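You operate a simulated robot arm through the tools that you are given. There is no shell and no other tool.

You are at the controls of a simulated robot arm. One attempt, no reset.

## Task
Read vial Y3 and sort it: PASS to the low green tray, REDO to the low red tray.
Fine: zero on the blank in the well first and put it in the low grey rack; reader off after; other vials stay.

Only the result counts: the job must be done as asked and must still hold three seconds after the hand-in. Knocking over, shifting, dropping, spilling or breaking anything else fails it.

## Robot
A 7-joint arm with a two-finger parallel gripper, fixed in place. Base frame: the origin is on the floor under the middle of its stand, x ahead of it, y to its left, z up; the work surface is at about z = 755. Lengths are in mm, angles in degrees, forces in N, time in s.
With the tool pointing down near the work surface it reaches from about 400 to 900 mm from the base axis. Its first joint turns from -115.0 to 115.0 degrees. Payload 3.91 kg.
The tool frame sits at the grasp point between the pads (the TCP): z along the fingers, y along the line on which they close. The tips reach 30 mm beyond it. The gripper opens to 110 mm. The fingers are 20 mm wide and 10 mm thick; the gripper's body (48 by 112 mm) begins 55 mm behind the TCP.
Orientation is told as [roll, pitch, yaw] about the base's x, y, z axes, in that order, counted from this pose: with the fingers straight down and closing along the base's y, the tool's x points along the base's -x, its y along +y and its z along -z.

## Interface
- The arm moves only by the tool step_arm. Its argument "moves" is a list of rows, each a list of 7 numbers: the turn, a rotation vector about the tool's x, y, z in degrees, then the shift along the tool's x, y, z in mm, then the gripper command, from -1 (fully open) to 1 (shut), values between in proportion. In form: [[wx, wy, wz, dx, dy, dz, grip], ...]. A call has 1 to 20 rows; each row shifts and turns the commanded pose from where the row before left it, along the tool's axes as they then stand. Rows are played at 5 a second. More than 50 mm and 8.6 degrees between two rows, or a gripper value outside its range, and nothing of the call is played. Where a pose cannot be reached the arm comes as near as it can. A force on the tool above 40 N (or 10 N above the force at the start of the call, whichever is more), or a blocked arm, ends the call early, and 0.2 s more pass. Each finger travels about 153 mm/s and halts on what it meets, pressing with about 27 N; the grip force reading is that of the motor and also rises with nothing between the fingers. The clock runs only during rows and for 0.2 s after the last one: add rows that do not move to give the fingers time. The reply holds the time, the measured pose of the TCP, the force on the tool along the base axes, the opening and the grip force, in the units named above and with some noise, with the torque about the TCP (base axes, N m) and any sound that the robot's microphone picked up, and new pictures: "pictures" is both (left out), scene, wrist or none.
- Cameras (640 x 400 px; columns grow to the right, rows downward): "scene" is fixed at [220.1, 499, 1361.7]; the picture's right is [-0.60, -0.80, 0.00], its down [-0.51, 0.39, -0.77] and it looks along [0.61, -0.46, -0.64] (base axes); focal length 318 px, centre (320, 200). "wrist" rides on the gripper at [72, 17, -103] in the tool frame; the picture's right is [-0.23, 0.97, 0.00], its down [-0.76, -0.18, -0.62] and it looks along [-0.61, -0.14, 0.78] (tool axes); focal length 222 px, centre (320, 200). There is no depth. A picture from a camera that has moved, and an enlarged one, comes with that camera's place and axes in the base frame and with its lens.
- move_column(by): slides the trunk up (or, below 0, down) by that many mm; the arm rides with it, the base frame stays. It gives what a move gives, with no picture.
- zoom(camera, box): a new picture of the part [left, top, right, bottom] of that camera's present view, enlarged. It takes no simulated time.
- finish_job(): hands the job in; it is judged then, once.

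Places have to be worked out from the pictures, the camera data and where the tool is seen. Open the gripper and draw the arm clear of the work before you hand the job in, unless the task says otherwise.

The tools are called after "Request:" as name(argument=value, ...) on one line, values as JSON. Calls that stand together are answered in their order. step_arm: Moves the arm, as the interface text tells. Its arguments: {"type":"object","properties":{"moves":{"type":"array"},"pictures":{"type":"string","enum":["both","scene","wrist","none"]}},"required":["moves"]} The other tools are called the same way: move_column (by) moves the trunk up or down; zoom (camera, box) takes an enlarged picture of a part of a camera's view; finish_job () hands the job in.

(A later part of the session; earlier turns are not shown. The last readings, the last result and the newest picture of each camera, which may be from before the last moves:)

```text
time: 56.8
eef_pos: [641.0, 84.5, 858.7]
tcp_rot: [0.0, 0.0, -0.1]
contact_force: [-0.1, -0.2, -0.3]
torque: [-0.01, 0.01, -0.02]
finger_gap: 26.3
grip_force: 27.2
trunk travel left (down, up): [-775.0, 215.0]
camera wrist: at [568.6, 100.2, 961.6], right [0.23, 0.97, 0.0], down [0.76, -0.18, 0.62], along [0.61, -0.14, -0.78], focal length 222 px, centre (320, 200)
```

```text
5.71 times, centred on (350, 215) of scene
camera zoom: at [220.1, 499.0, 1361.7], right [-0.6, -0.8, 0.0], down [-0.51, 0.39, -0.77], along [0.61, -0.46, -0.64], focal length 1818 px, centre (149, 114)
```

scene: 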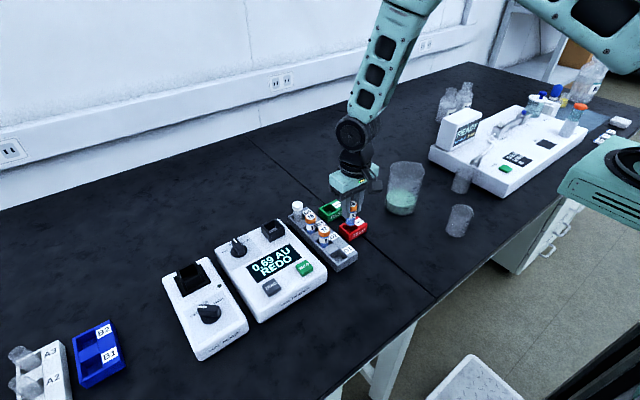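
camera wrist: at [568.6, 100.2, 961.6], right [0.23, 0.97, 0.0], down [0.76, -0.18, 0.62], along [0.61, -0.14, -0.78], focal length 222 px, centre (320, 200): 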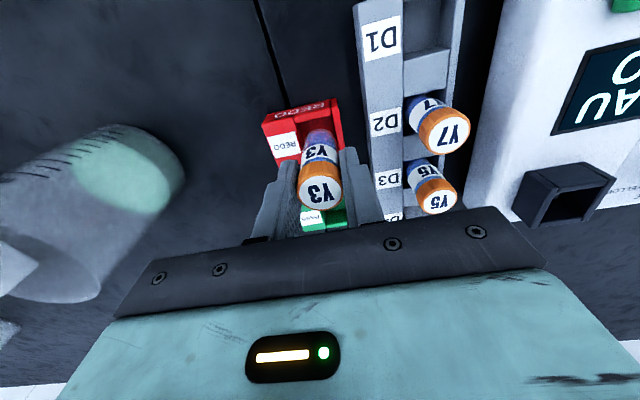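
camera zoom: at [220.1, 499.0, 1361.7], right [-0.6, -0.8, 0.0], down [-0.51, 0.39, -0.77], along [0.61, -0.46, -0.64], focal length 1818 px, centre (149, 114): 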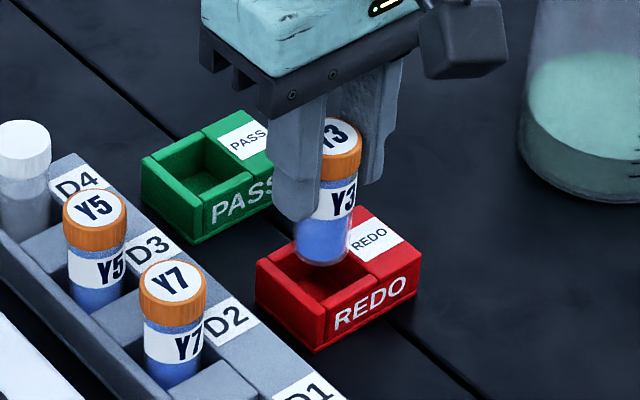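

Descending drifted slightly: the vial is at about (639, 84) versus the pocket centre at (642.3, 81.3). I correct by +3/−3 mm before entering and re-check.

Request:
step_arm(moves=[[0, 0, 0, -3, -2.8, 0, 1], [0, 0, 0, 0, 0, 4, 1], [0, 0, 0, 0, 0, 0, 1], [0, 0, 0, 0, 0, 0, 1]], pictures="both")

Request:
zoom(camera="wrist", box=[240, 60, 400, 215])

Request:
zoom(camera="scene", box=[310, 180, 390, 250])

```text
time: 57.8
eef_pos: [644.7, 79.0, 855.3]
tcp_rot: [0.0, -0.1, 0.0]
contact_force: [0.5, -0.1, -0.8]
torque: [-0.01, 0.0, -0.01]
finger_gap: 26.4
grip_force: 27.1
trunk travel left (down, up): [-775.0, 215.0]
camera wrist: at [572.7, 95.6, 957.9], right [0.23, 0.97, 0.0], down [0.76, -0.18, 0.62], along [0.61, -0.14, -0.78], focal length 222 px, centre (320, 200)
```

scene: 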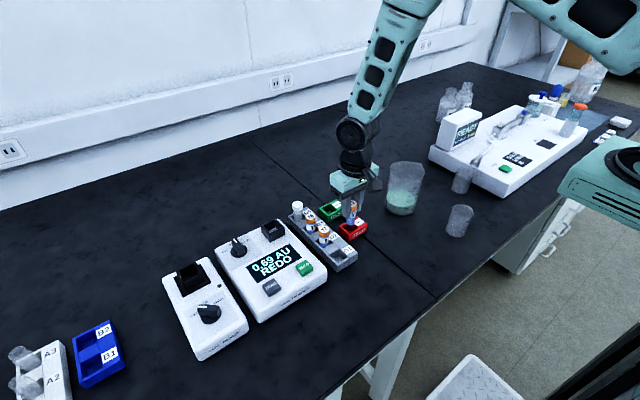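
wrist: 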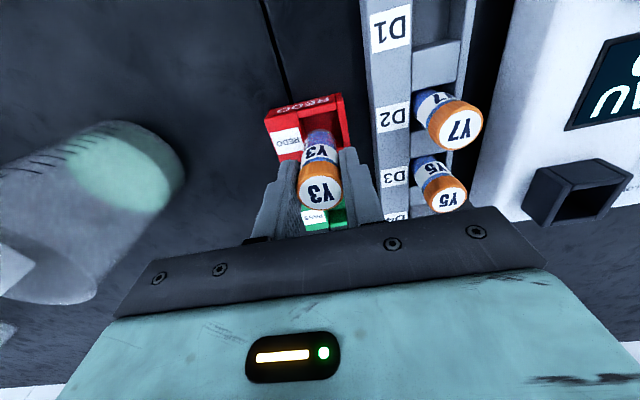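

```text
2.58 times, centred on (320, 138) of wrist
camera zoom: at [572.7, 95.6, 957.9], right [0.23, 0.97, 0.0], down [0.76, -0.18, 0.62], along [0.61, -0.14, -0.78], focal length 573 px, centre (320, 361)
```

zoom: 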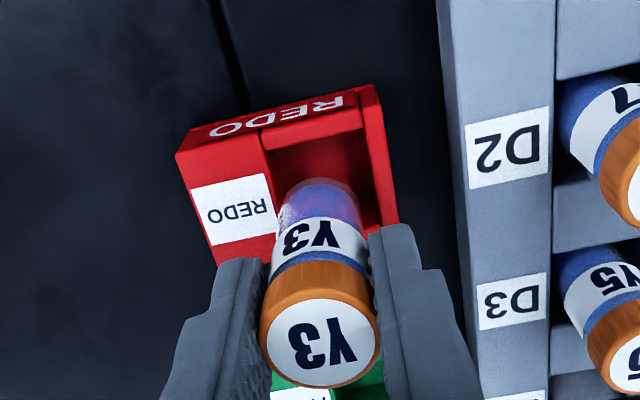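

```text
5.71 times, centred on (350, 215) of scene
camera zoom: at [220.1, 499.0, 1361.7], right [-0.6, -0.8, 0.0], down [-0.51, 0.39, -0.77], along [0.61, -0.46, -0.64], focal length 1818 px, centre (149, 114)
```

zoom: 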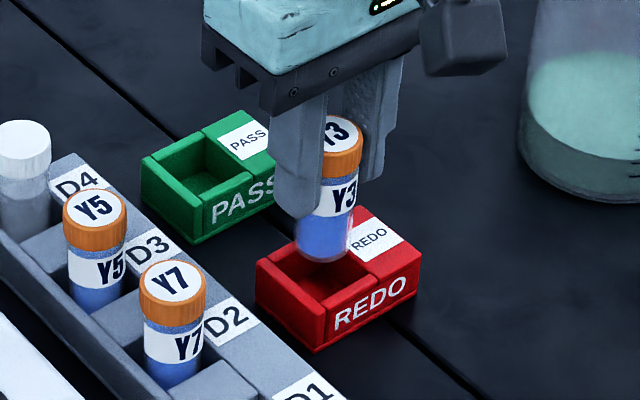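

Now the vial is at about (642.8, 79.5–82) against the pocket centre of about (642, 81): good, with ±3.5 mm clearance. I lower on in small steps while watching the force.

Request:
step_arm(moves=[[0, 0, 0, 0, 0.3, 5, 1], [0, 0, 0, 0, 0, 5, 1], [0, 0, 0, 0, 0, 4, 1], [0, 0, 0, 0, 0, 3, 1], [0, 0, 0, 0, 0, 0, 1], [0, 0, 0, 0, 0, 0, 1]], pictures="both")

Request:
zoom(camera="wrist", box=[240, 60, 400, 215])

Request:
zoom(camera="scene", box=[310, 180, 390, 250])

```text
time: 59.2
eef_pos: [645.1, 80.6, 838.4]
tcp_rot: [0.0, -0.1, -0.1]
contact_force: [-1.4, -3.4, 20.1]
torque: [-0.19, -0.23, -0.04]
finger_gap: 26.1
grip_force: 26.6
trunk travel left (down, up): [-775.0, 215.0]
camera wrist: at [572.5, 96.5, 941.2], right [0.23, 0.97, 0.0], down [0.76, -0.18, 0.62], along [0.61, -0.14, -0.78], focal length 222 px, centre (320, 200)
```

scene: 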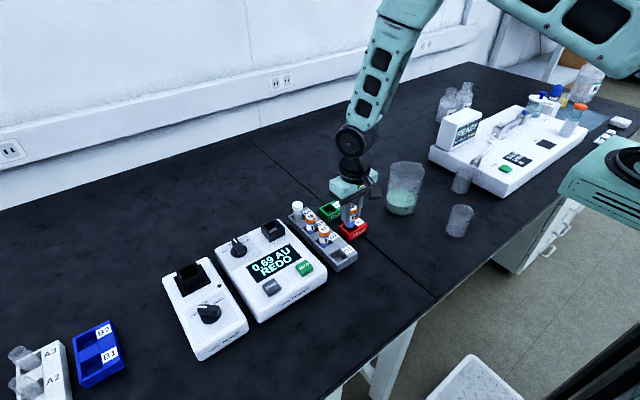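
wrist: 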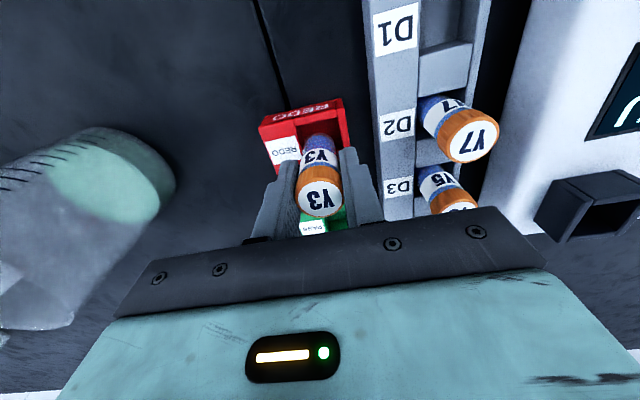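

```text
2.58 times, centred on (320, 138) of wrist
camera zoom: at [572.5, 96.5, 941.2], right [0.23, 0.97, 0.0], down [0.76, -0.18, 0.62], along [0.61, -0.14, -0.78], focal length 573 px, centre (320, 361)
```

zoom: 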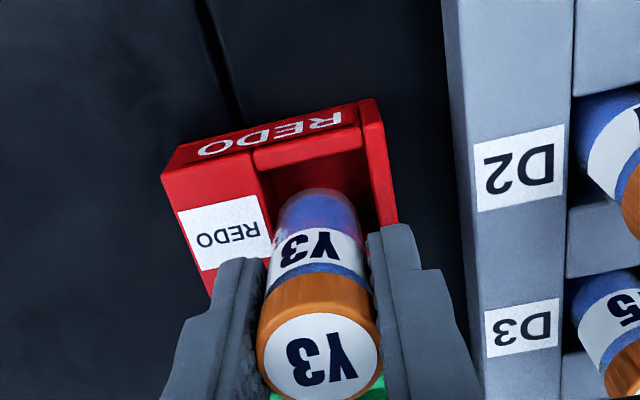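

```text
5.71 times, centred on (350, 215) of scene
camera zoom: at [220.1, 499.0, 1361.7], right [-0.6, -0.8, 0.0], down [-0.51, 0.39, -0.77], along [0.61, -0.46, -0.64], focal length 1818 px, centre (149, 114)
```

zoom: 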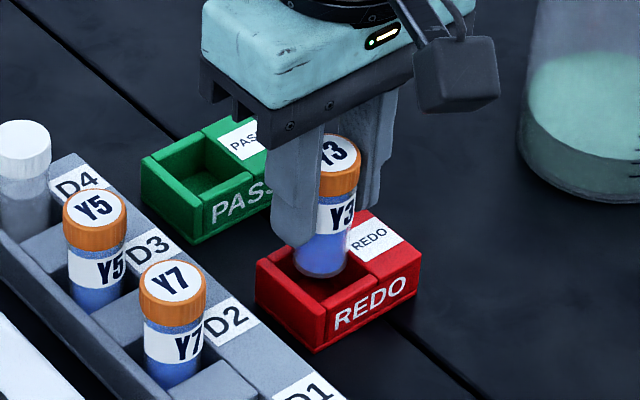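

Contact of 20 N came too early (TCP z≈838): the torque says the vial's +x edge is on the tray's far wall. I raise 10 mm and re-measure.

Request:
step_arm(moves=[[0, 0, 0, 0, 0, -5, 1], [0, 0, 0, 0, 0, -7, 1], [0, 0, 0, 0, 0, 0, 1], [0, 0, 0, 0, 0, 0, 1]], pictures="both")

Request:
zoom(camera="wrist", box=[260, 80, 380, 215])

Request:
zoom(camera="scene", box=[325, 190, 385, 245])

```text
time: 60.2
eef_pos: [644.8, 82.2, 849.1]
tcp_rot: [0.0, 0.0, 0.0]
contact_force: [0.6, -0.1, 0.0]
torque: [0.01, 0.02, 0.01]
finger_gap: 26.2
grip_force: 27.5
trunk travel left (down, up): [-775.0, 215.0]
camera wrist: at [572.3, 96.5, 952.3], right [0.23, 0.97, 0.0], down [0.76, -0.18, 0.62], along [0.61, -0.14, -0.78], focal length 222 px, centre (320, 200)
```

scene: 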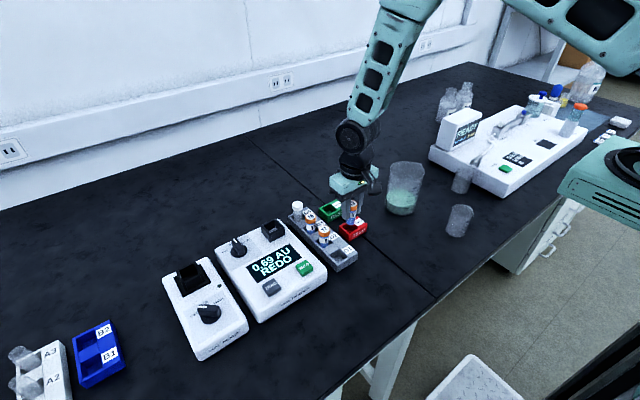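
wrist: 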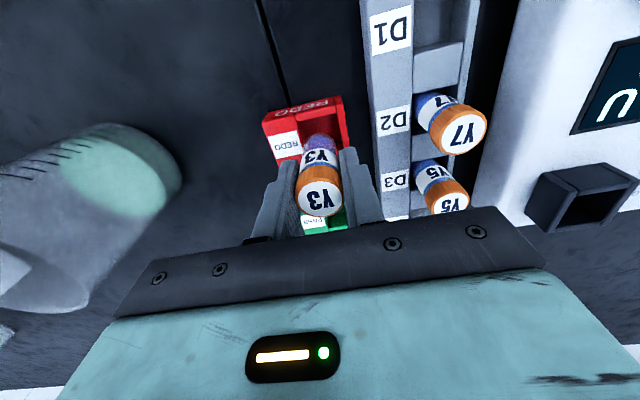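

```text
2.96 times, centred on (320, 148) of wrist
camera zoom: at [572.3, 96.5, 952.3], right [0.23, 0.97, 0.0], down [0.76, -0.18, 0.62], along [0.61, -0.14, -0.78], focal length 658 px, centre (320, 356)
```

zoom: 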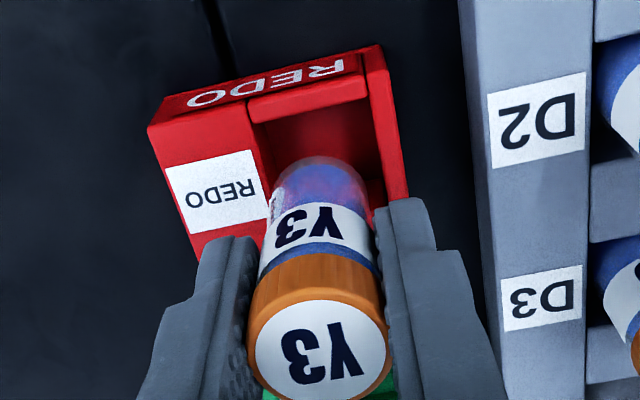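

```text
7.27 times, centred on (355, 218) of scene
camera zoom: at [220.1, 499.0, 1361.7], right [-0.6, -0.8, 0.0], down [-0.51, 0.39, -0.77], along [0.61, -0.46, -0.64], focal length 2314 px, centre (66, 73)
```

zoom: 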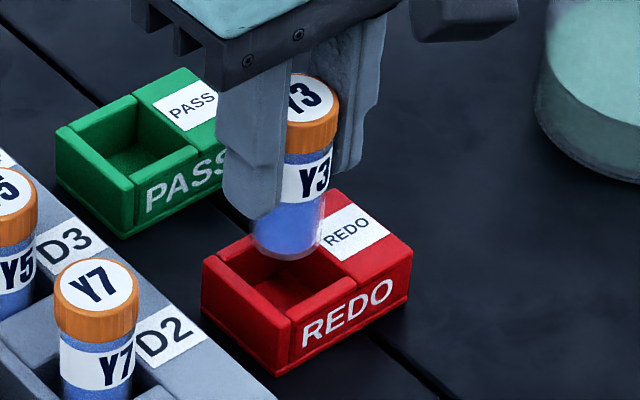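

The held vial reads as nearly vertical, but the contact torque puts the touching edge about 16 mm in +x of the TCP, at the far wall. I shift −3.5 mm in x and +1 mm in y, and try again gently.

Request:
step_arm(moves=[[0, 0, 0, 3.5, 1, 0, 1], [0, 0, 0, 0, 0, 0, 1], [0, 0, 0, 0, 0, 0, 1]], pictures="both")

Request:
zoom(camera="wrist", box=[260, 80, 380, 215])

Request:
zoom(camera="scene", box=[325, 190, 385, 245])

```text
time: 61.0
eef_pos: [640.3, 82.0, 848.6]
tcp_rot: [0.1, 0.0, 0.0]
contact_force: [-0.3, -0.4, -0.9]
torque: [0.03, 0.01, -0.01]
finger_gap: 26.3
grip_force: 27.5
trunk travel left (down, up): [-775.0, 215.0]
camera wrist: at [568.9, 97.5, 952.7], right [0.23, 0.97, 0.0], down [0.76, -0.18, 0.62], along [0.61, -0.14, -0.78], focal length 222 px, centre (320, 200)
```

scene: 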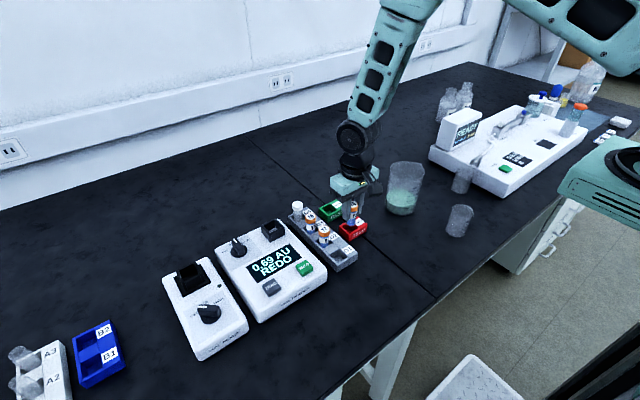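
wrist: 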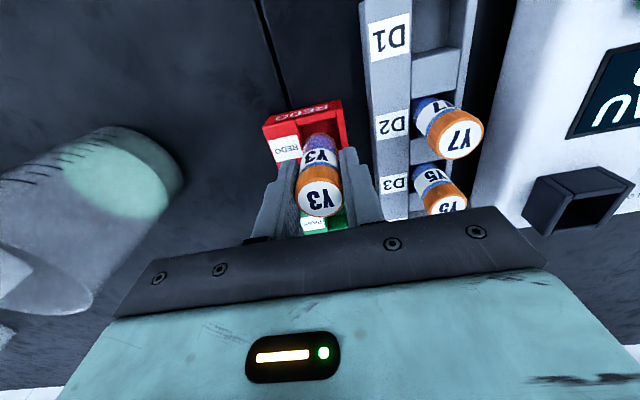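

```text
2.96 times, centred on (320, 148) of wrist
camera zoom: at [568.9, 97.5, 952.7], right [0.23, 0.97, 0.0], down [0.76, -0.18, 0.62], along [0.61, -0.14, -0.78], focal length 658 px, centre (320, 356)
```

zoom: 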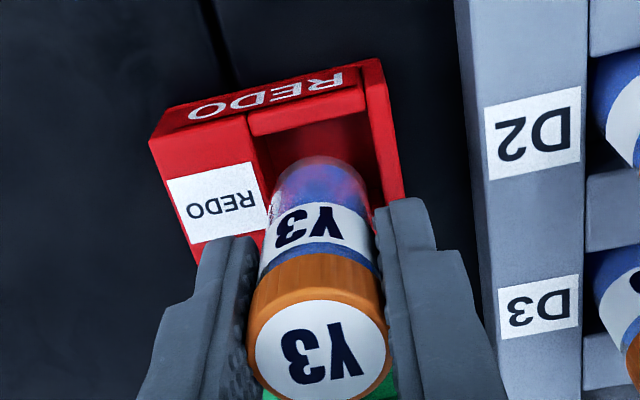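

```text
7.27 times, centred on (355, 218) of scene
camera zoom: at [220.1, 499.0, 1361.7], right [-0.6, -0.8, 0.0], down [-0.51, 0.39, -0.77], along [0.61, -0.46, -0.64], focal length 2314 px, centre (66, 73)
```

zoom: 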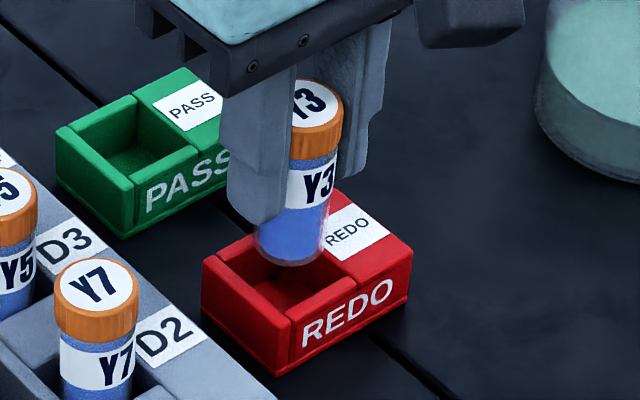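

Margins now look balanced: about 3.5 mm or more on every side at rim height. I nudge +0.7 mm in y and lower in small steps.

Request:
step_arm(moves=[[0, 0, 0, 0, 0.7, 4, 1], [0, 0, 0, 0, 0, 4, 1], [0, 0, 0, 0, 0, 2, 1], [0, 0, 0, 0, 0, 0, 1], [0, 0, 0, 0, 0, 0, 1]], pictures="none")

```text
time: 62.2
eef_pos: [640.8, 82.3, 841.6]
tcp_rot: [0.0, -0.1, 0.0]
contact_force: [-0.3, 1.1, -0.7]
torque: [0.0, -0.01, 0.01]
finger_gap: 26.0
grip_force: 27.3
trunk travel left (down, up): [-775.0, 215.0]
```

Request:
step_arm(moves=[[0, 0, 0, 0, 0, 1.5, 1], [0, 0, 0, 0, 0, 1.5, 1], [0, 0, 0, 0, 0, 0, 1]], pictures="none")

```text
time: 63.0
eef_pos: [640.8, 82.6, 837.1]
tcp_rot: [0.0, 0.1, 0.0]
contact_force: [0.6, 0.0, -0.9]
torque: [0.04, 0.0, -0.02]
finger_gap: 26.2
grip_force: 27.1
trunk travel left (down, up): [-775.0, 215.0]
```

Request:
step_arm(moves=[[0, 0, 0, 0, 0, 1.5, 1], [0, 0, 0, 0, 0, 1.5, 1], [0, 0, 0, 0, 0, 0, 1]], pictures="both")

Request:
zoom(camera="wrist", box=[260, 80, 380, 215])

Request:
zoom(camera="scene", box=[325, 190, 385, 245])

```text
time: 63.8
eef_pos: [641.5, 81.0, 833.9]
tcp_rot: [0.0, 0.0, 0.0]
contact_force: [-0.1, -0.1, -0.9]
torque: [0.01, 0.01, 0.0]
finger_gap: 25.8
grip_force: 27.0
trunk travel left (down, up): [-775.0, 215.0]
camera wrist: at [568.9, 98.1, 937.2], right [0.23, 0.97, 0.0], down [0.76, -0.18, 0.62], along [0.61, -0.14, -0.78], focal length 222 px, centre (320, 200)
```

scene: 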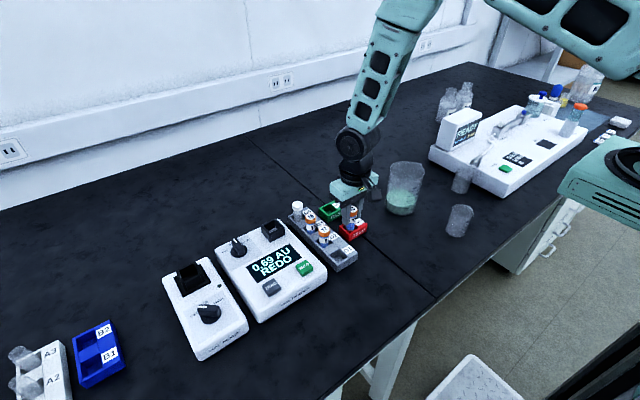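
wrist: 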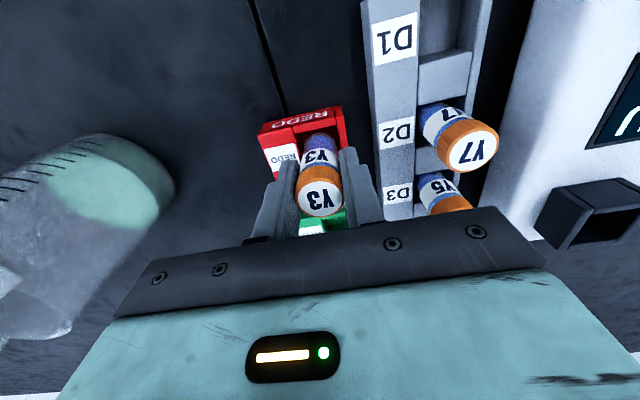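

```text
2.96 times, centred on (320, 148) of wrist
camera zoom: at [568.9, 98.1, 937.2], right [0.23, 0.97, 0.0], down [0.76, -0.18, 0.62], along [0.61, -0.14, -0.78], focal length 658 px, centre (320, 356)
```

zoom: 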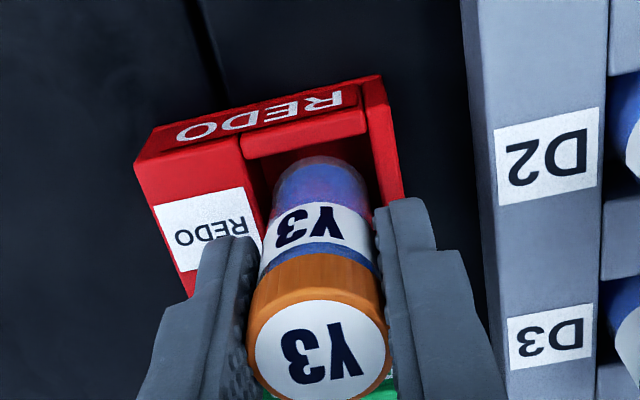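

```text
7.27 times, centred on (355, 218) of scene
camera zoom: at [220.1, 499.0, 1361.7], right [-0.6, -0.8, 0.0], down [-0.51, 0.39, -0.77], along [0.61, -0.46, -0.64], focal length 2314 px, centre (66, 73)
```

zoom: 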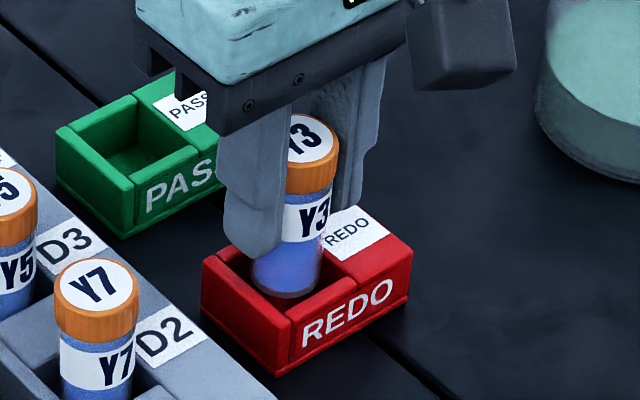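

It has passed the rim without contact. I keep lowering gently toward the tray floor.

Request:
step_arm(moves=[[0, 0, 0, 0, 0, 1.5, 1], [0, 0, 0, 0, 0, 1.5, 1], [0, 0, 0, 0, 0, 1.5, 1], [0, 0, 0, 0, 0, 1.5, 1], [0, 0, 0, 0, 0, 0, 1]], pictures="none")

```text
time: 65.0
eef_pos: [641.5, 81.9, 827.9]
tcp_rot: [-0.1, 0.0, 0.0]
contact_force: [-0.3, -1.1, 0.0]
torque: [-0.02, 0.02, 0.0]
finger_gap: 25.9
grip_force: 27.1
trunk travel left (down, up): [-775.0, 215.0]
```

Request:
step_arm(moves=[[0, 0, 0, 0, 0, 1, 1], [0, 0, 0, 0, 0, 1, 1], [0, 0, 0, 0, 0, 1, 1], [0, 0, 0, 0, 0, 0, 1]], pictures="none")

```text
time: 66.0
eef_pos: [642.1, 80.7, 824.3]
tcp_rot: [0.0, 0.0, -0.1]
contact_force: [-0.4, 0.0, -0.2]
torque: [0.0, 0.0, -0.03]
finger_gap: 26.3
grip_force: 26.8
trunk travel left (down, up): [-775.0, 215.0]
```

Request:
step_arm(moves=[[0, 0, 0, 0, 0, 1, 1], [0, 0, 0, 0, 0, 1, 1], [0, 0, 0, 0, 0, 0, 1]], pictures="none")

```text
time: 66.8
eef_pos: [641.1, 81.4, 822.9]
tcp_rot: [0.1, 0.1, 0.0]
contact_force: [0.0, -0.2, -0.7]
torque: [0.02, 0.0, -0.02]
finger_gap: 25.7
grip_force: 27.4
trunk travel left (down, up): [-775.0, 215.0]
```

Request:
step_arm(moves=[[0, 0, 0, 0, 0, 1, 1], [0, 0, 0, 0, 0, 1, 1], [0, 0, 0, 0, 0, 0, 1]], pictures="both")

Request:
zoom(camera="scene", box=[325, 190, 385, 245])

```text
time: 67.6
eef_pos: [639.9, 80.7, 820.5]
tcp_rot: [0.0, 0.0, 0.0]
contact_force: [0.3, 0.0, 1.1]
torque: [-0.02, 0.01, 0.03]
finger_gap: 26.0
grip_force: 26.5
trunk travel left (down, up): [-775.0, 215.0]
camera wrist: at [569.0, 97.1, 923.9], right [0.23, 0.97, 0.0], down [0.76, -0.18, 0.62], along [0.61, -0.14, -0.78], focal length 222 px, centre (320, 200)
```

scene: 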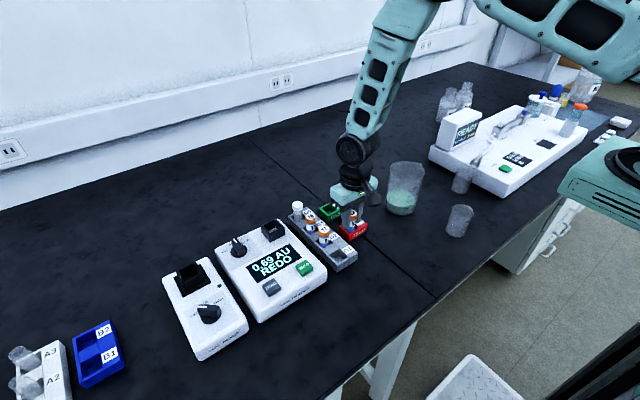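
wrist: 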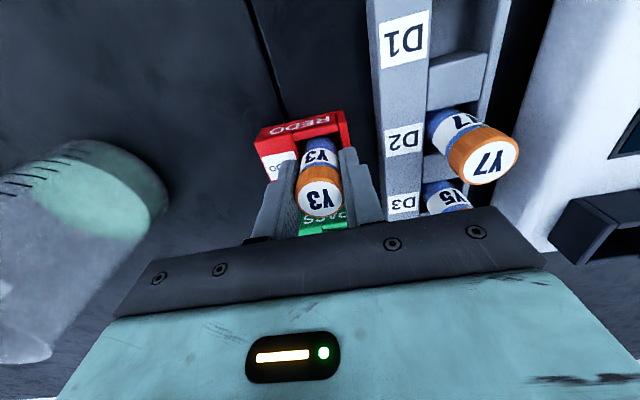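

```text
7.27 times, centred on (355, 218) of scene
camera zoom: at [220.1, 499.0, 1361.7], right [-0.6, -0.8, 0.0], down [-0.51, 0.39, -0.77], along [0.61, -0.46, -0.64], focal length 2314 px, centre (66, 73)
```

zoom: 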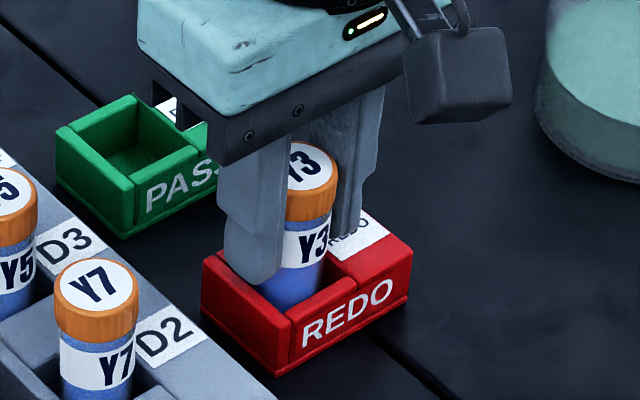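

Request:
step_arm(moves=[[0, 0, 0, 0, 0, 1, 1], [0, 0, 0, 0, 0, 1, 1], [0, 0, 0, 0, 0, 0, 1]], pictures="none")

```text
time: 68.4
eef_pos: [640.4, 81.0, 818.6]
tcp_rot: [-0.1, 0.0, 0.0]
contact_force: [-0.1, 0.4, -0.3]
torque: [0.02, -0.01, 0.01]
finger_gap: 26.2
grip_force: 26.2
trunk travel left (down, up): [-775.0, 215.0]
```

Request:
step_arm(moves=[[0, 0, 0, 0, 0, 1, 1], [0, 0, 0, 0, 0, 1, 1], [0, 0, 0, 0, 0, 0, 1]], pictures="none")

```text
time: 69.2
eef_pos: [642.1, 81.4, 816.9]
tcp_rot: [-0.1, 0.0, 0.0]
contact_force: [0.2, -0.6, -1.2]
torque: [0.03, 0.01, 0.0]
finger_gap: 26.4
grip_force: 27.0
trunk travel left (down, up): [-775.0, 215.0]
```

Request:
step_arm(moves=[[0, 0, 0, 0, 0, 1, 1], [0, 0, 0, 0, 0, 0.7, 1], [0, 0, 0, 0, 0, 0, 1]], pictures="both")

Request:
zoom(camera="scene", box=[325, 190, 385, 245])

Request:
zoom(camera="wrist", box=[240, 90, 400, 220])

```text
time: 70.0
eef_pos: [641.0, 81.5, 815.6]
tcp_rot: [0.2, -0.1, 0.0]
contact_force: [0.1, -0.7, 13.1]
torque: [0.01, 0.14, -0.01]
finger_gap: 26.3
grip_force: 27.1
trunk travel left (down, up): [-775.0, 215.0]
camera wrist: at [568.7, 97.7, 918.7], right [0.23, 0.97, 0.0], down [0.76, -0.18, 0.62], along [0.61, -0.14, -0.78], focal length 222 px, centre (320, 200)
```

scene: 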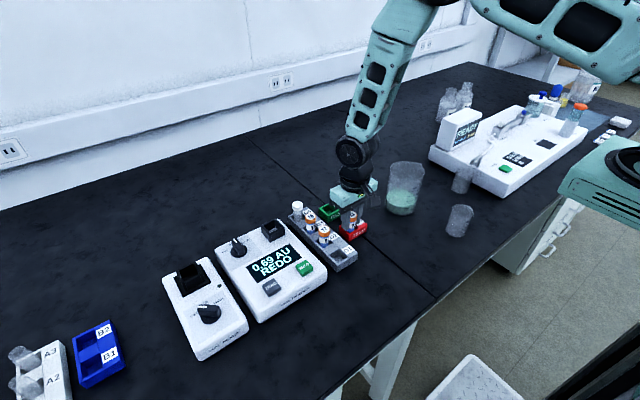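
wrist: 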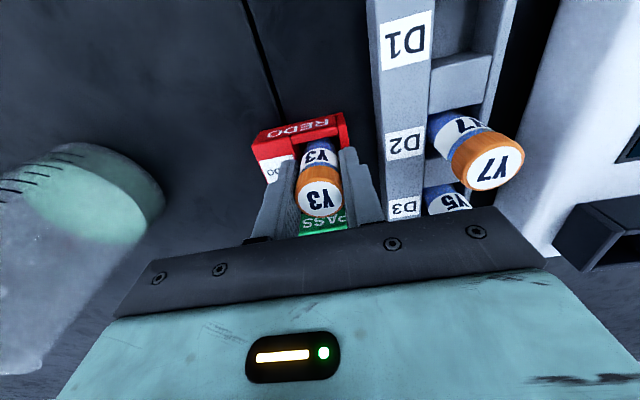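

```text
7.27 times, centred on (355, 218) of scene
camera zoom: at [220.1, 499.0, 1361.7], right [-0.6, -0.8, 0.0], down [-0.51, 0.39, -0.77], along [0.61, -0.46, -0.64], focal length 2314 px, centre (66, 73)
```

zoom: 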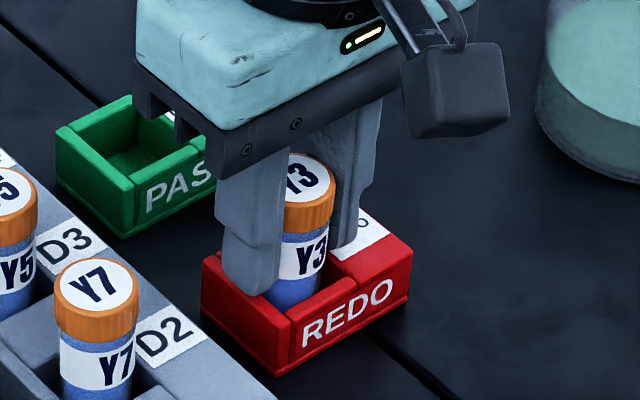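

```text
3.08 times, centred on (320, 155) of wrist
camera zoom: at [568.7, 97.7, 918.7], right [0.23, 0.97, 0.0], down [0.76, -0.18, 0.62], along [0.61, -0.14, -0.78], focal length 684 px, centre (320, 338)
```

zoom: 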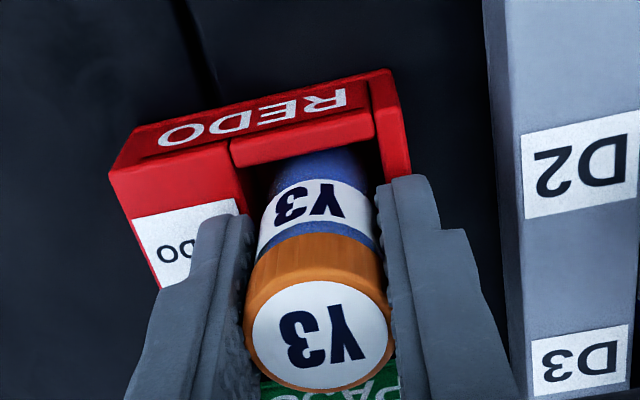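

Floor contact in the tray (13 N). I ease off slightly and open gently to about 46 mm.

Request:
step_arm(moves=[[0, 0, 0, 0, 0, -0.7, 1], [0, 0, 0, 0, 0, 0, 0.45], [0, 0, 0, 0, 0, 0, 0.3], [0, 0, 0, 0, 0, 0, 0.16], [0, 0, 0, 0, 0, 0, 0.16]], pictures="both")

Request:
zoom(camera="scene", box=[325, 190, 385, 245])

Request:
zoom(camera="wrist", box=[240, 90, 400, 220])

```text
time: 71.2
eef_pos: [641.9, 82.1, 816.4]
tcp_rot: [0.0, 0.0, 0.0]
contact_force: [0.5, -0.1, 1.4]
torque: [0.01, 0.04, 0.03]
finger_gap: 46.2
grip_force: 0.1
trunk travel left (down, up): [-775.0, 215.0]
camera wrist: at [569.3, 97.6, 918.6], right [0.23, 0.97, 0.0], down [0.76, -0.18, 0.62], along [0.61, -0.14, -0.78], focal length 222 px, centre (320, 200)
```

scene: 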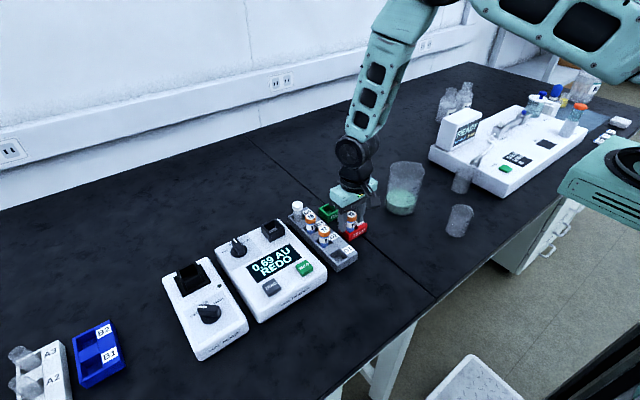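
wrist: 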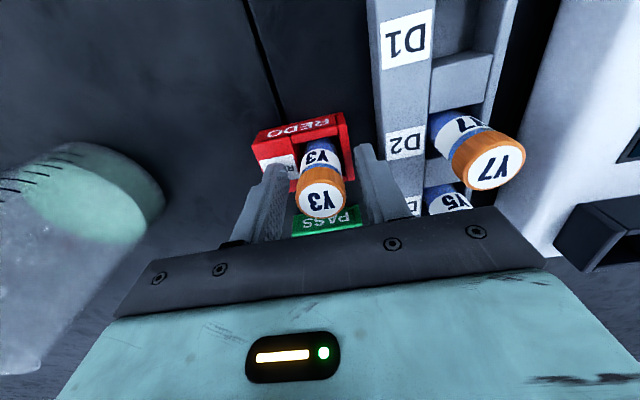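

```text
7.27 times, centred on (355, 218) of scene
camera zoom: at [220.1, 499.0, 1361.7], right [-0.6, -0.8, 0.0], down [-0.51, 0.39, -0.77], along [0.61, -0.46, -0.64], focal length 2314 px, centre (66, 73)
```

zoom: 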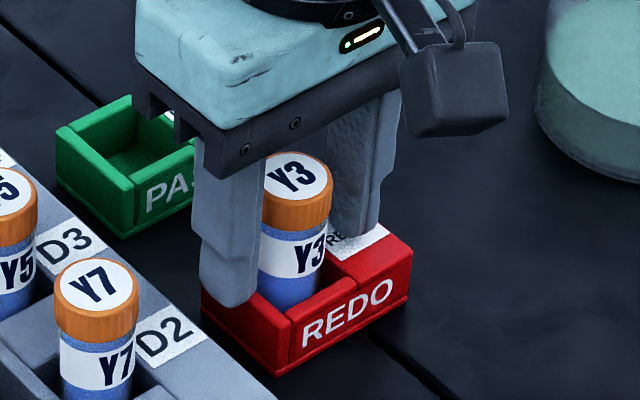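

```text
3.08 times, centred on (320, 155) of wrist
camera zoom: at [569.3, 97.6, 918.6], right [0.23, 0.97, 0.0], down [0.76, -0.18, 0.62], along [0.61, -0.14, -0.78], focal length 684 px, centre (320, 338)
```

zoom: 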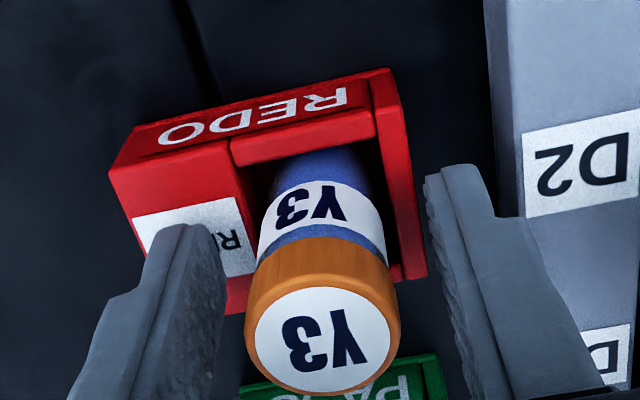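

Y3 stands in the REDO tray. I raise straight up slowly, well clear.

Request:
step_arm(moves=[[0, 0, 0, 0, 0, -10, 0.16], [0, 0, 0, 0, 0, -25, 0.16], [0, 0, 0, 0, 0, -40, 0.16], [0, 0, 0, 0, 0, -50, 0.16], [0, 0, 0, 0, 0, -25, 0.16], [0, 0, 0, 0, 0, 0, 0.16]], pictures="both")

Request:
zoom(camera="scene", box=[280, 180, 390, 280])

Request:
zoom(camera="scene", box=[205, 215, 285, 285])

```text
time: 72.6
eef_pos: [643.7, 83.2, 964.2]
tcp_rot: [0.0, 0.0, -0.1]
contact_force: [-0.3, 0.0, 0.6]
torque: [0.02, -0.03, 0.03]
finger_gap: 46.2
grip_force: 0.1
trunk travel left (down, up): [-775.0, 215.0]
camera wrist: at [571.5, 98.5, 1067.9], right [0.23, 0.97, 0.0], down [0.76, -0.18, 0.62], along [0.61, -0.14, -0.78], focal length 222 px, centre (320, 200)
```

scene: 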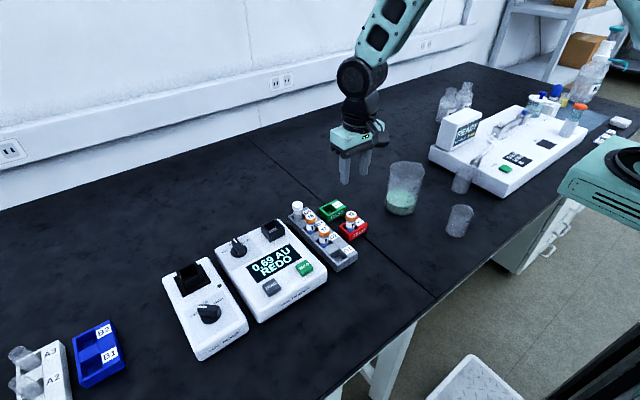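
wrist: 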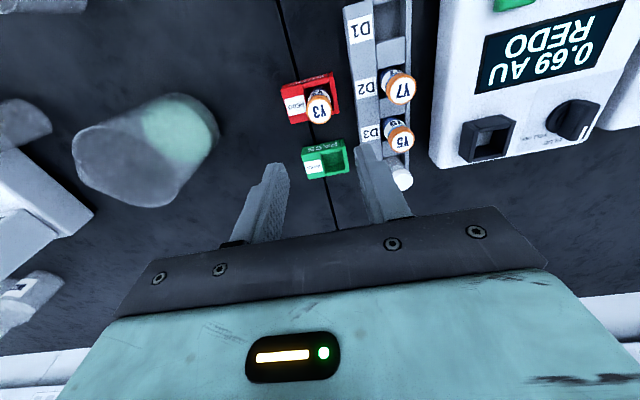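

```text
4.00 times, centred on (335, 230) of scene
camera zoom: at [220.1, 499.0, 1361.7], right [-0.6, -0.8, 0.0], down [-0.51, 0.39, -0.77], along [0.61, -0.46, -0.64], focal length 1273 px, centre (260, 80)
```

zoom: 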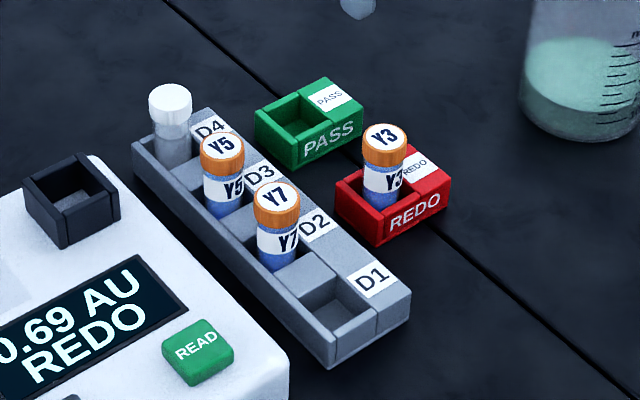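

```text
5.71 times, centred on (245, 250) of scene
camera zoom: at [220.1, 499.0, 1361.7], right [-0.6, -0.8, 0.0], down [-0.51, 0.39, -0.77], along [0.61, -0.46, -0.64], focal length 1818 px, centre (749, -86)
```

zoom: 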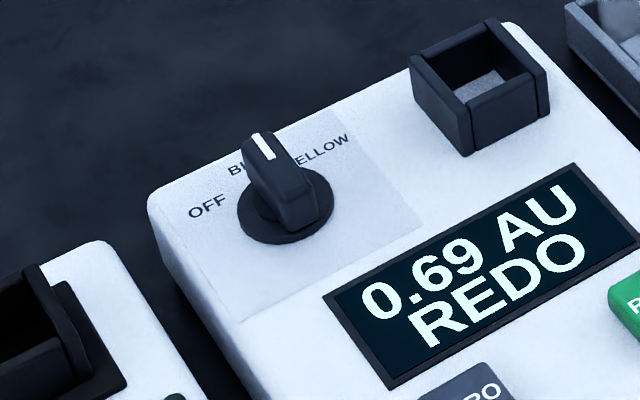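

Everything is placed: the blank in D4, Y3 in REDO, Y5 and Y7 untouched. Next comes the dial: its axis is about (719.5, 355.5), BLUE is along +x, and OFF is about 50° counter‑clockwise (toward +y). I move near it for a close look.

Request:
step_arm(moves=[[0, 0, 0, -2, 47, 0, 0.16], [0, 0, 0, -3, 47, 0, 0.16], [0, 0, 0, -3, 47, 0, 0.16], [0, 0, 0, -3, 47, 0, 0.16], [0, 0, 0, -3, 47, 0, 0.16], [0, 0, 0, -3, 47, 0, 0.0], [0, 0, 0, 0, 0, 30, 0.0], [0, 0, 0, 0, 0, 30, 0.0], [0, 0, 0, 0, 0, 0, 0.0], [0, 0, 0, 0, 0, 0, 0.0]], pictures="both")

Request:
zoom(camera="wrist", box=[250, 110, 390, 215])

Request:
zoom(camera="scene", box=[210, 220, 270, 275])

```text
time: 74.8
eef_pos: [656.8, 362.4, 906.2]
tcp_rot: [0.1, -0.1, 0.0]
contact_force: [1.3, 0.1, 0.6]
torque: [-0.04, 0.0, 0.05]
finger_gap: 55.0
grip_force: 0.0
trunk travel left (down, up): [-775.0, 215.0]
camera wrist: at [583.6, 378.2, 1009.9], right [0.23, 0.97, 0.0], down [0.76, -0.18, 0.62], along [0.61, -0.14, -0.78], focal length 222 px, centre (320, 200)
```

scene: 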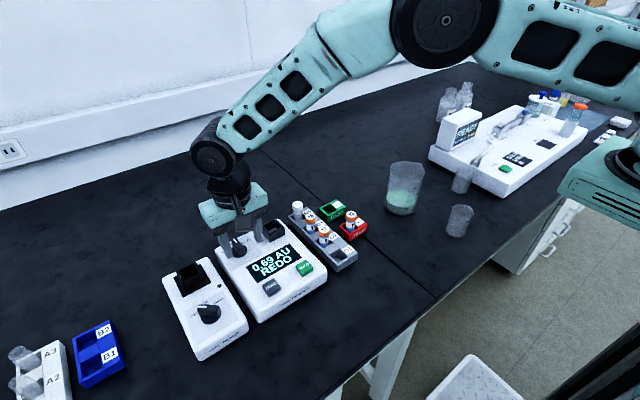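
wrist: 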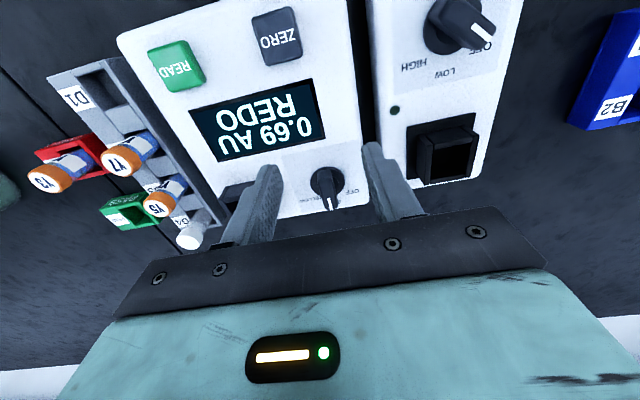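

```text
3.81 times, centred on (320, 162) of wrist
camera zoom: at [583.6, 378.2, 1009.9], right [0.23, 0.97, 0.0], down [0.76, -0.18, 0.62], along [0.61, -0.14, -0.78], focal length 846 px, centre (320, 343)
```

zoom: 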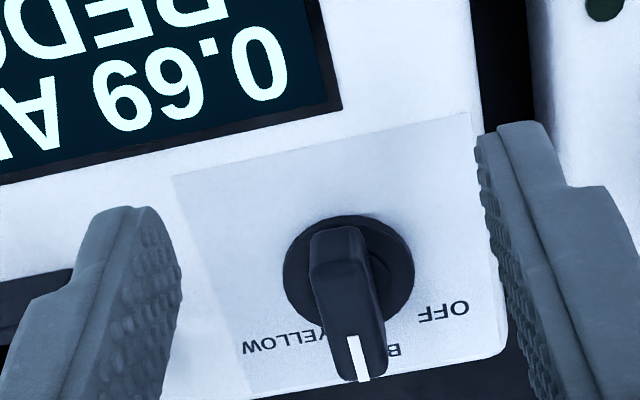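

```text
7.27 times, centred on (240, 248) of scene
camera zoom: at [220.1, 499.0, 1361.7], right [-0.6, -0.8, 0.0], down [-0.51, 0.39, -0.77], along [0.61, -0.46, -0.64], focal length 2314 px, centre (902, -146)
```

zoom: 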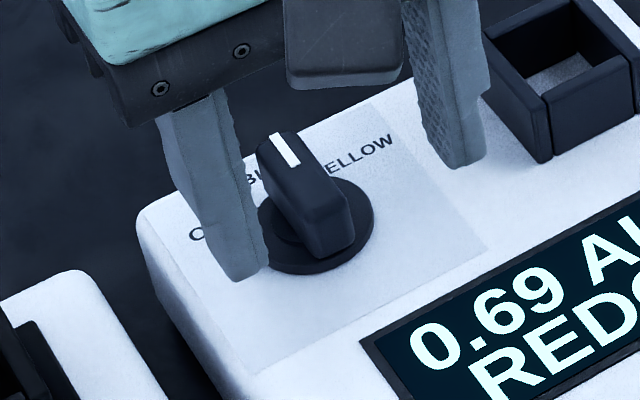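

The dial's axis is at about (720, 354.8), the bar lies along x, about 13 mm wide, with its top at ≈824. I go above it with the fingers 40 mm apart and lower partway to check.

Request:
step_arm(moves=[[0, 0, 0, -32, -3, 0, 0.27], [0, 0, 0, -32.4, -3.2, 0, 0.27], [0, 0, 0, 0, 0, 20, 0.27], [0, 0, 0, 0, 0, 20, 0.27], [0, 0, 0, 0, 0, 0, 0.27], [0, 0, 0, 0, 0, 0, 0.27]], pictures="both")

Request:
zoom(camera="wrist", box=[250, 90, 390, 215])

Request:
zoom(camera="scene", box=[210, 205, 280, 275])

```text
time: 76.2
eef_pos: [719.0, 355.5, 866.3]
tcp_rot: [0.0, 0.1, 0.0]
contact_force: [1.3, 0.4, -0.8]
torque: [0.01, 0.03, 0.0]
finger_gap: 40.2
grip_force: 0.1
trunk travel left (down, up): [-775.0, 215.0]
camera wrist: at [646.9, 372.5, 970.3], right [0.23, 0.97, 0.0], down [0.76, -0.18, 0.62], along [0.61, -0.14, -0.78], focal length 222 px, centre (320, 200)
```

scene: 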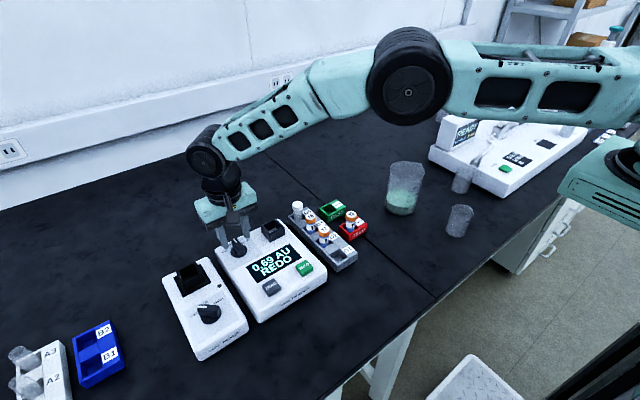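
wrist: 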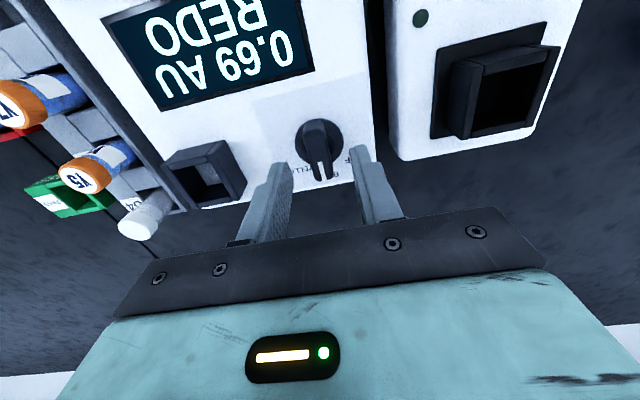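

```text
3.20 times, centred on (320, 152) of wrist
camera zoom: at [646.9, 372.5, 970.3], right [0.23, 0.97, 0.0], down [0.76, -0.18, 0.62], along [0.61, -0.14, -0.78], focal length 711 px, centre (320, 352)
```

zoom: 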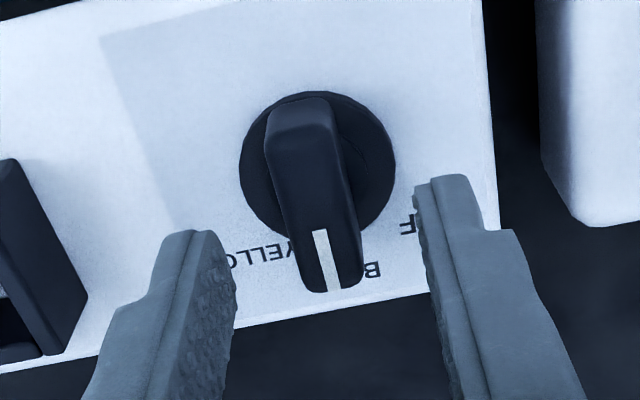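

```text
5.71 times, centred on (245, 240) of scene
camera zoom: at [220.1, 499.0, 1361.7], right [-0.6, -0.8, 0.0], down [-0.51, 0.39, -0.77], along [0.61, -0.46, -0.64], focal length 1818 px, centre (749, -29)
```

zoom: 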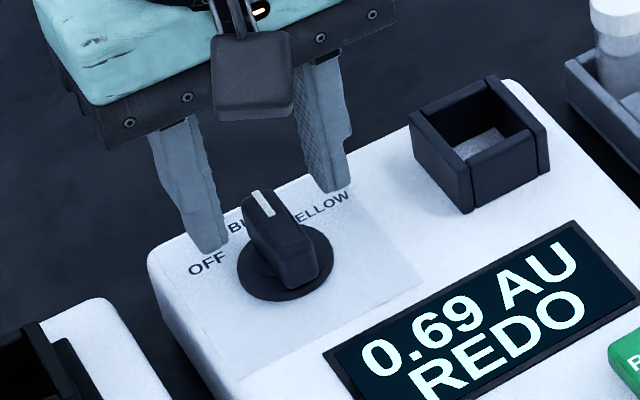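

Centred over the dial. I lower so the tips straddle the bar (TCP z≈839), then close gently.

Request:
step_arm(moves=[[0, 0, 0, 0, -0.3, 10, 0.27], [0, 0, 0, 0, 0, 10, 0.27], [0, 0, 0, 0, 0, 6, 0.27], [0, 0, 0, 0, 0, 2, 0.27], [0, 0, 0, 0, 0, 0, 0.27]], pictures="both")

Request:
zoom(camera="scene", box=[210, 205, 280, 275])

Request:
zoom(camera="wrist", box=[250, 90, 390, 215])

```text
time: 77.4
eef_pos: [720.0, 357.5, 838.7]
tcp_rot: [0.0, 0.0, 0.0]
contact_force: [-0.6, -1.5, -0.3]
torque: [-0.02, 0.05, -0.01]
finger_gap: 40.4
grip_force: 0.1
trunk travel left (down, up): [-775.0, 215.0]
camera wrist: at [648.3, 372.6, 941.3], right [0.23, 0.97, 0.0], down [0.76, -0.18, 0.62], along [0.61, -0.14, -0.78], focal length 222 px, centre (320, 200)
```

scene: 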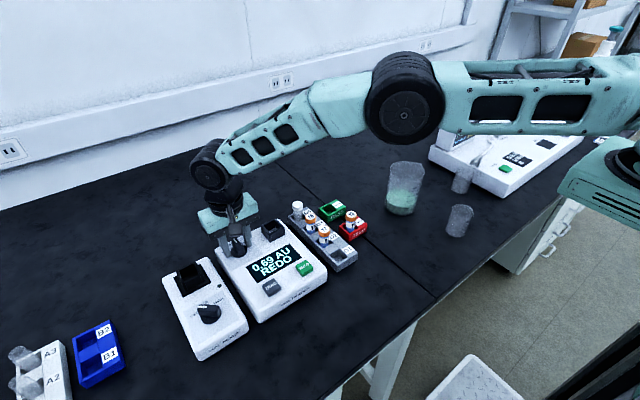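
wrist: 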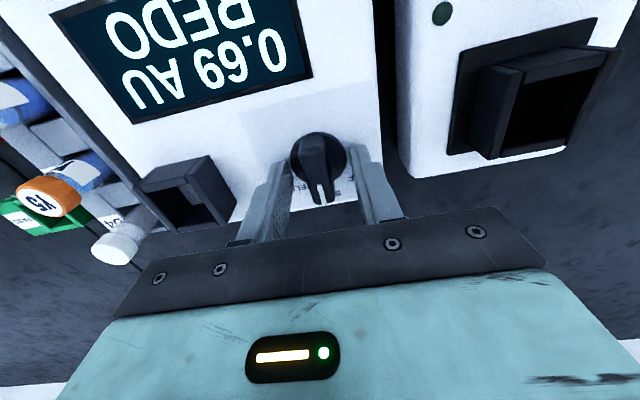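

```text
5.71 times, centred on (245, 240) of scene
camera zoom: at [220.1, 499.0, 1361.7], right [-0.6, -0.8, 0.0], down [-0.51, 0.39, -0.77], along [0.61, -0.46, -0.64], focal length 1818 px, centre (749, -29)
```

zoom: 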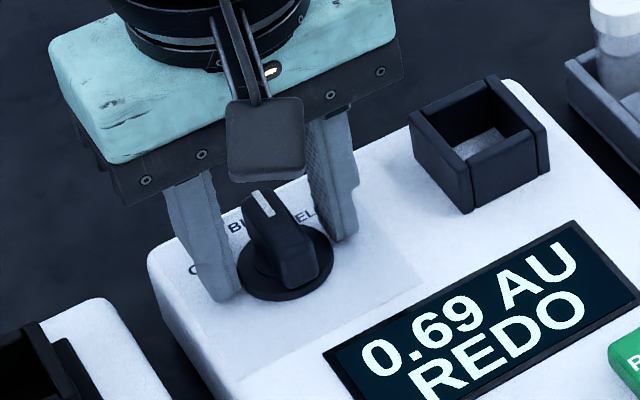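

```text
3.20 times, centred on (320, 152) of wrist
camera zoom: at [648.3, 372.6, 941.3], right [0.23, 0.97, 0.0], down [0.76, -0.18, 0.62], along [0.61, -0.14, -0.78], focal length 711 px, centre (320, 352)
```

zoom: 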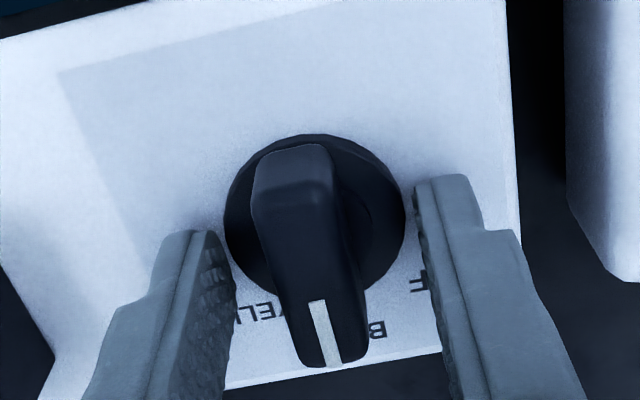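

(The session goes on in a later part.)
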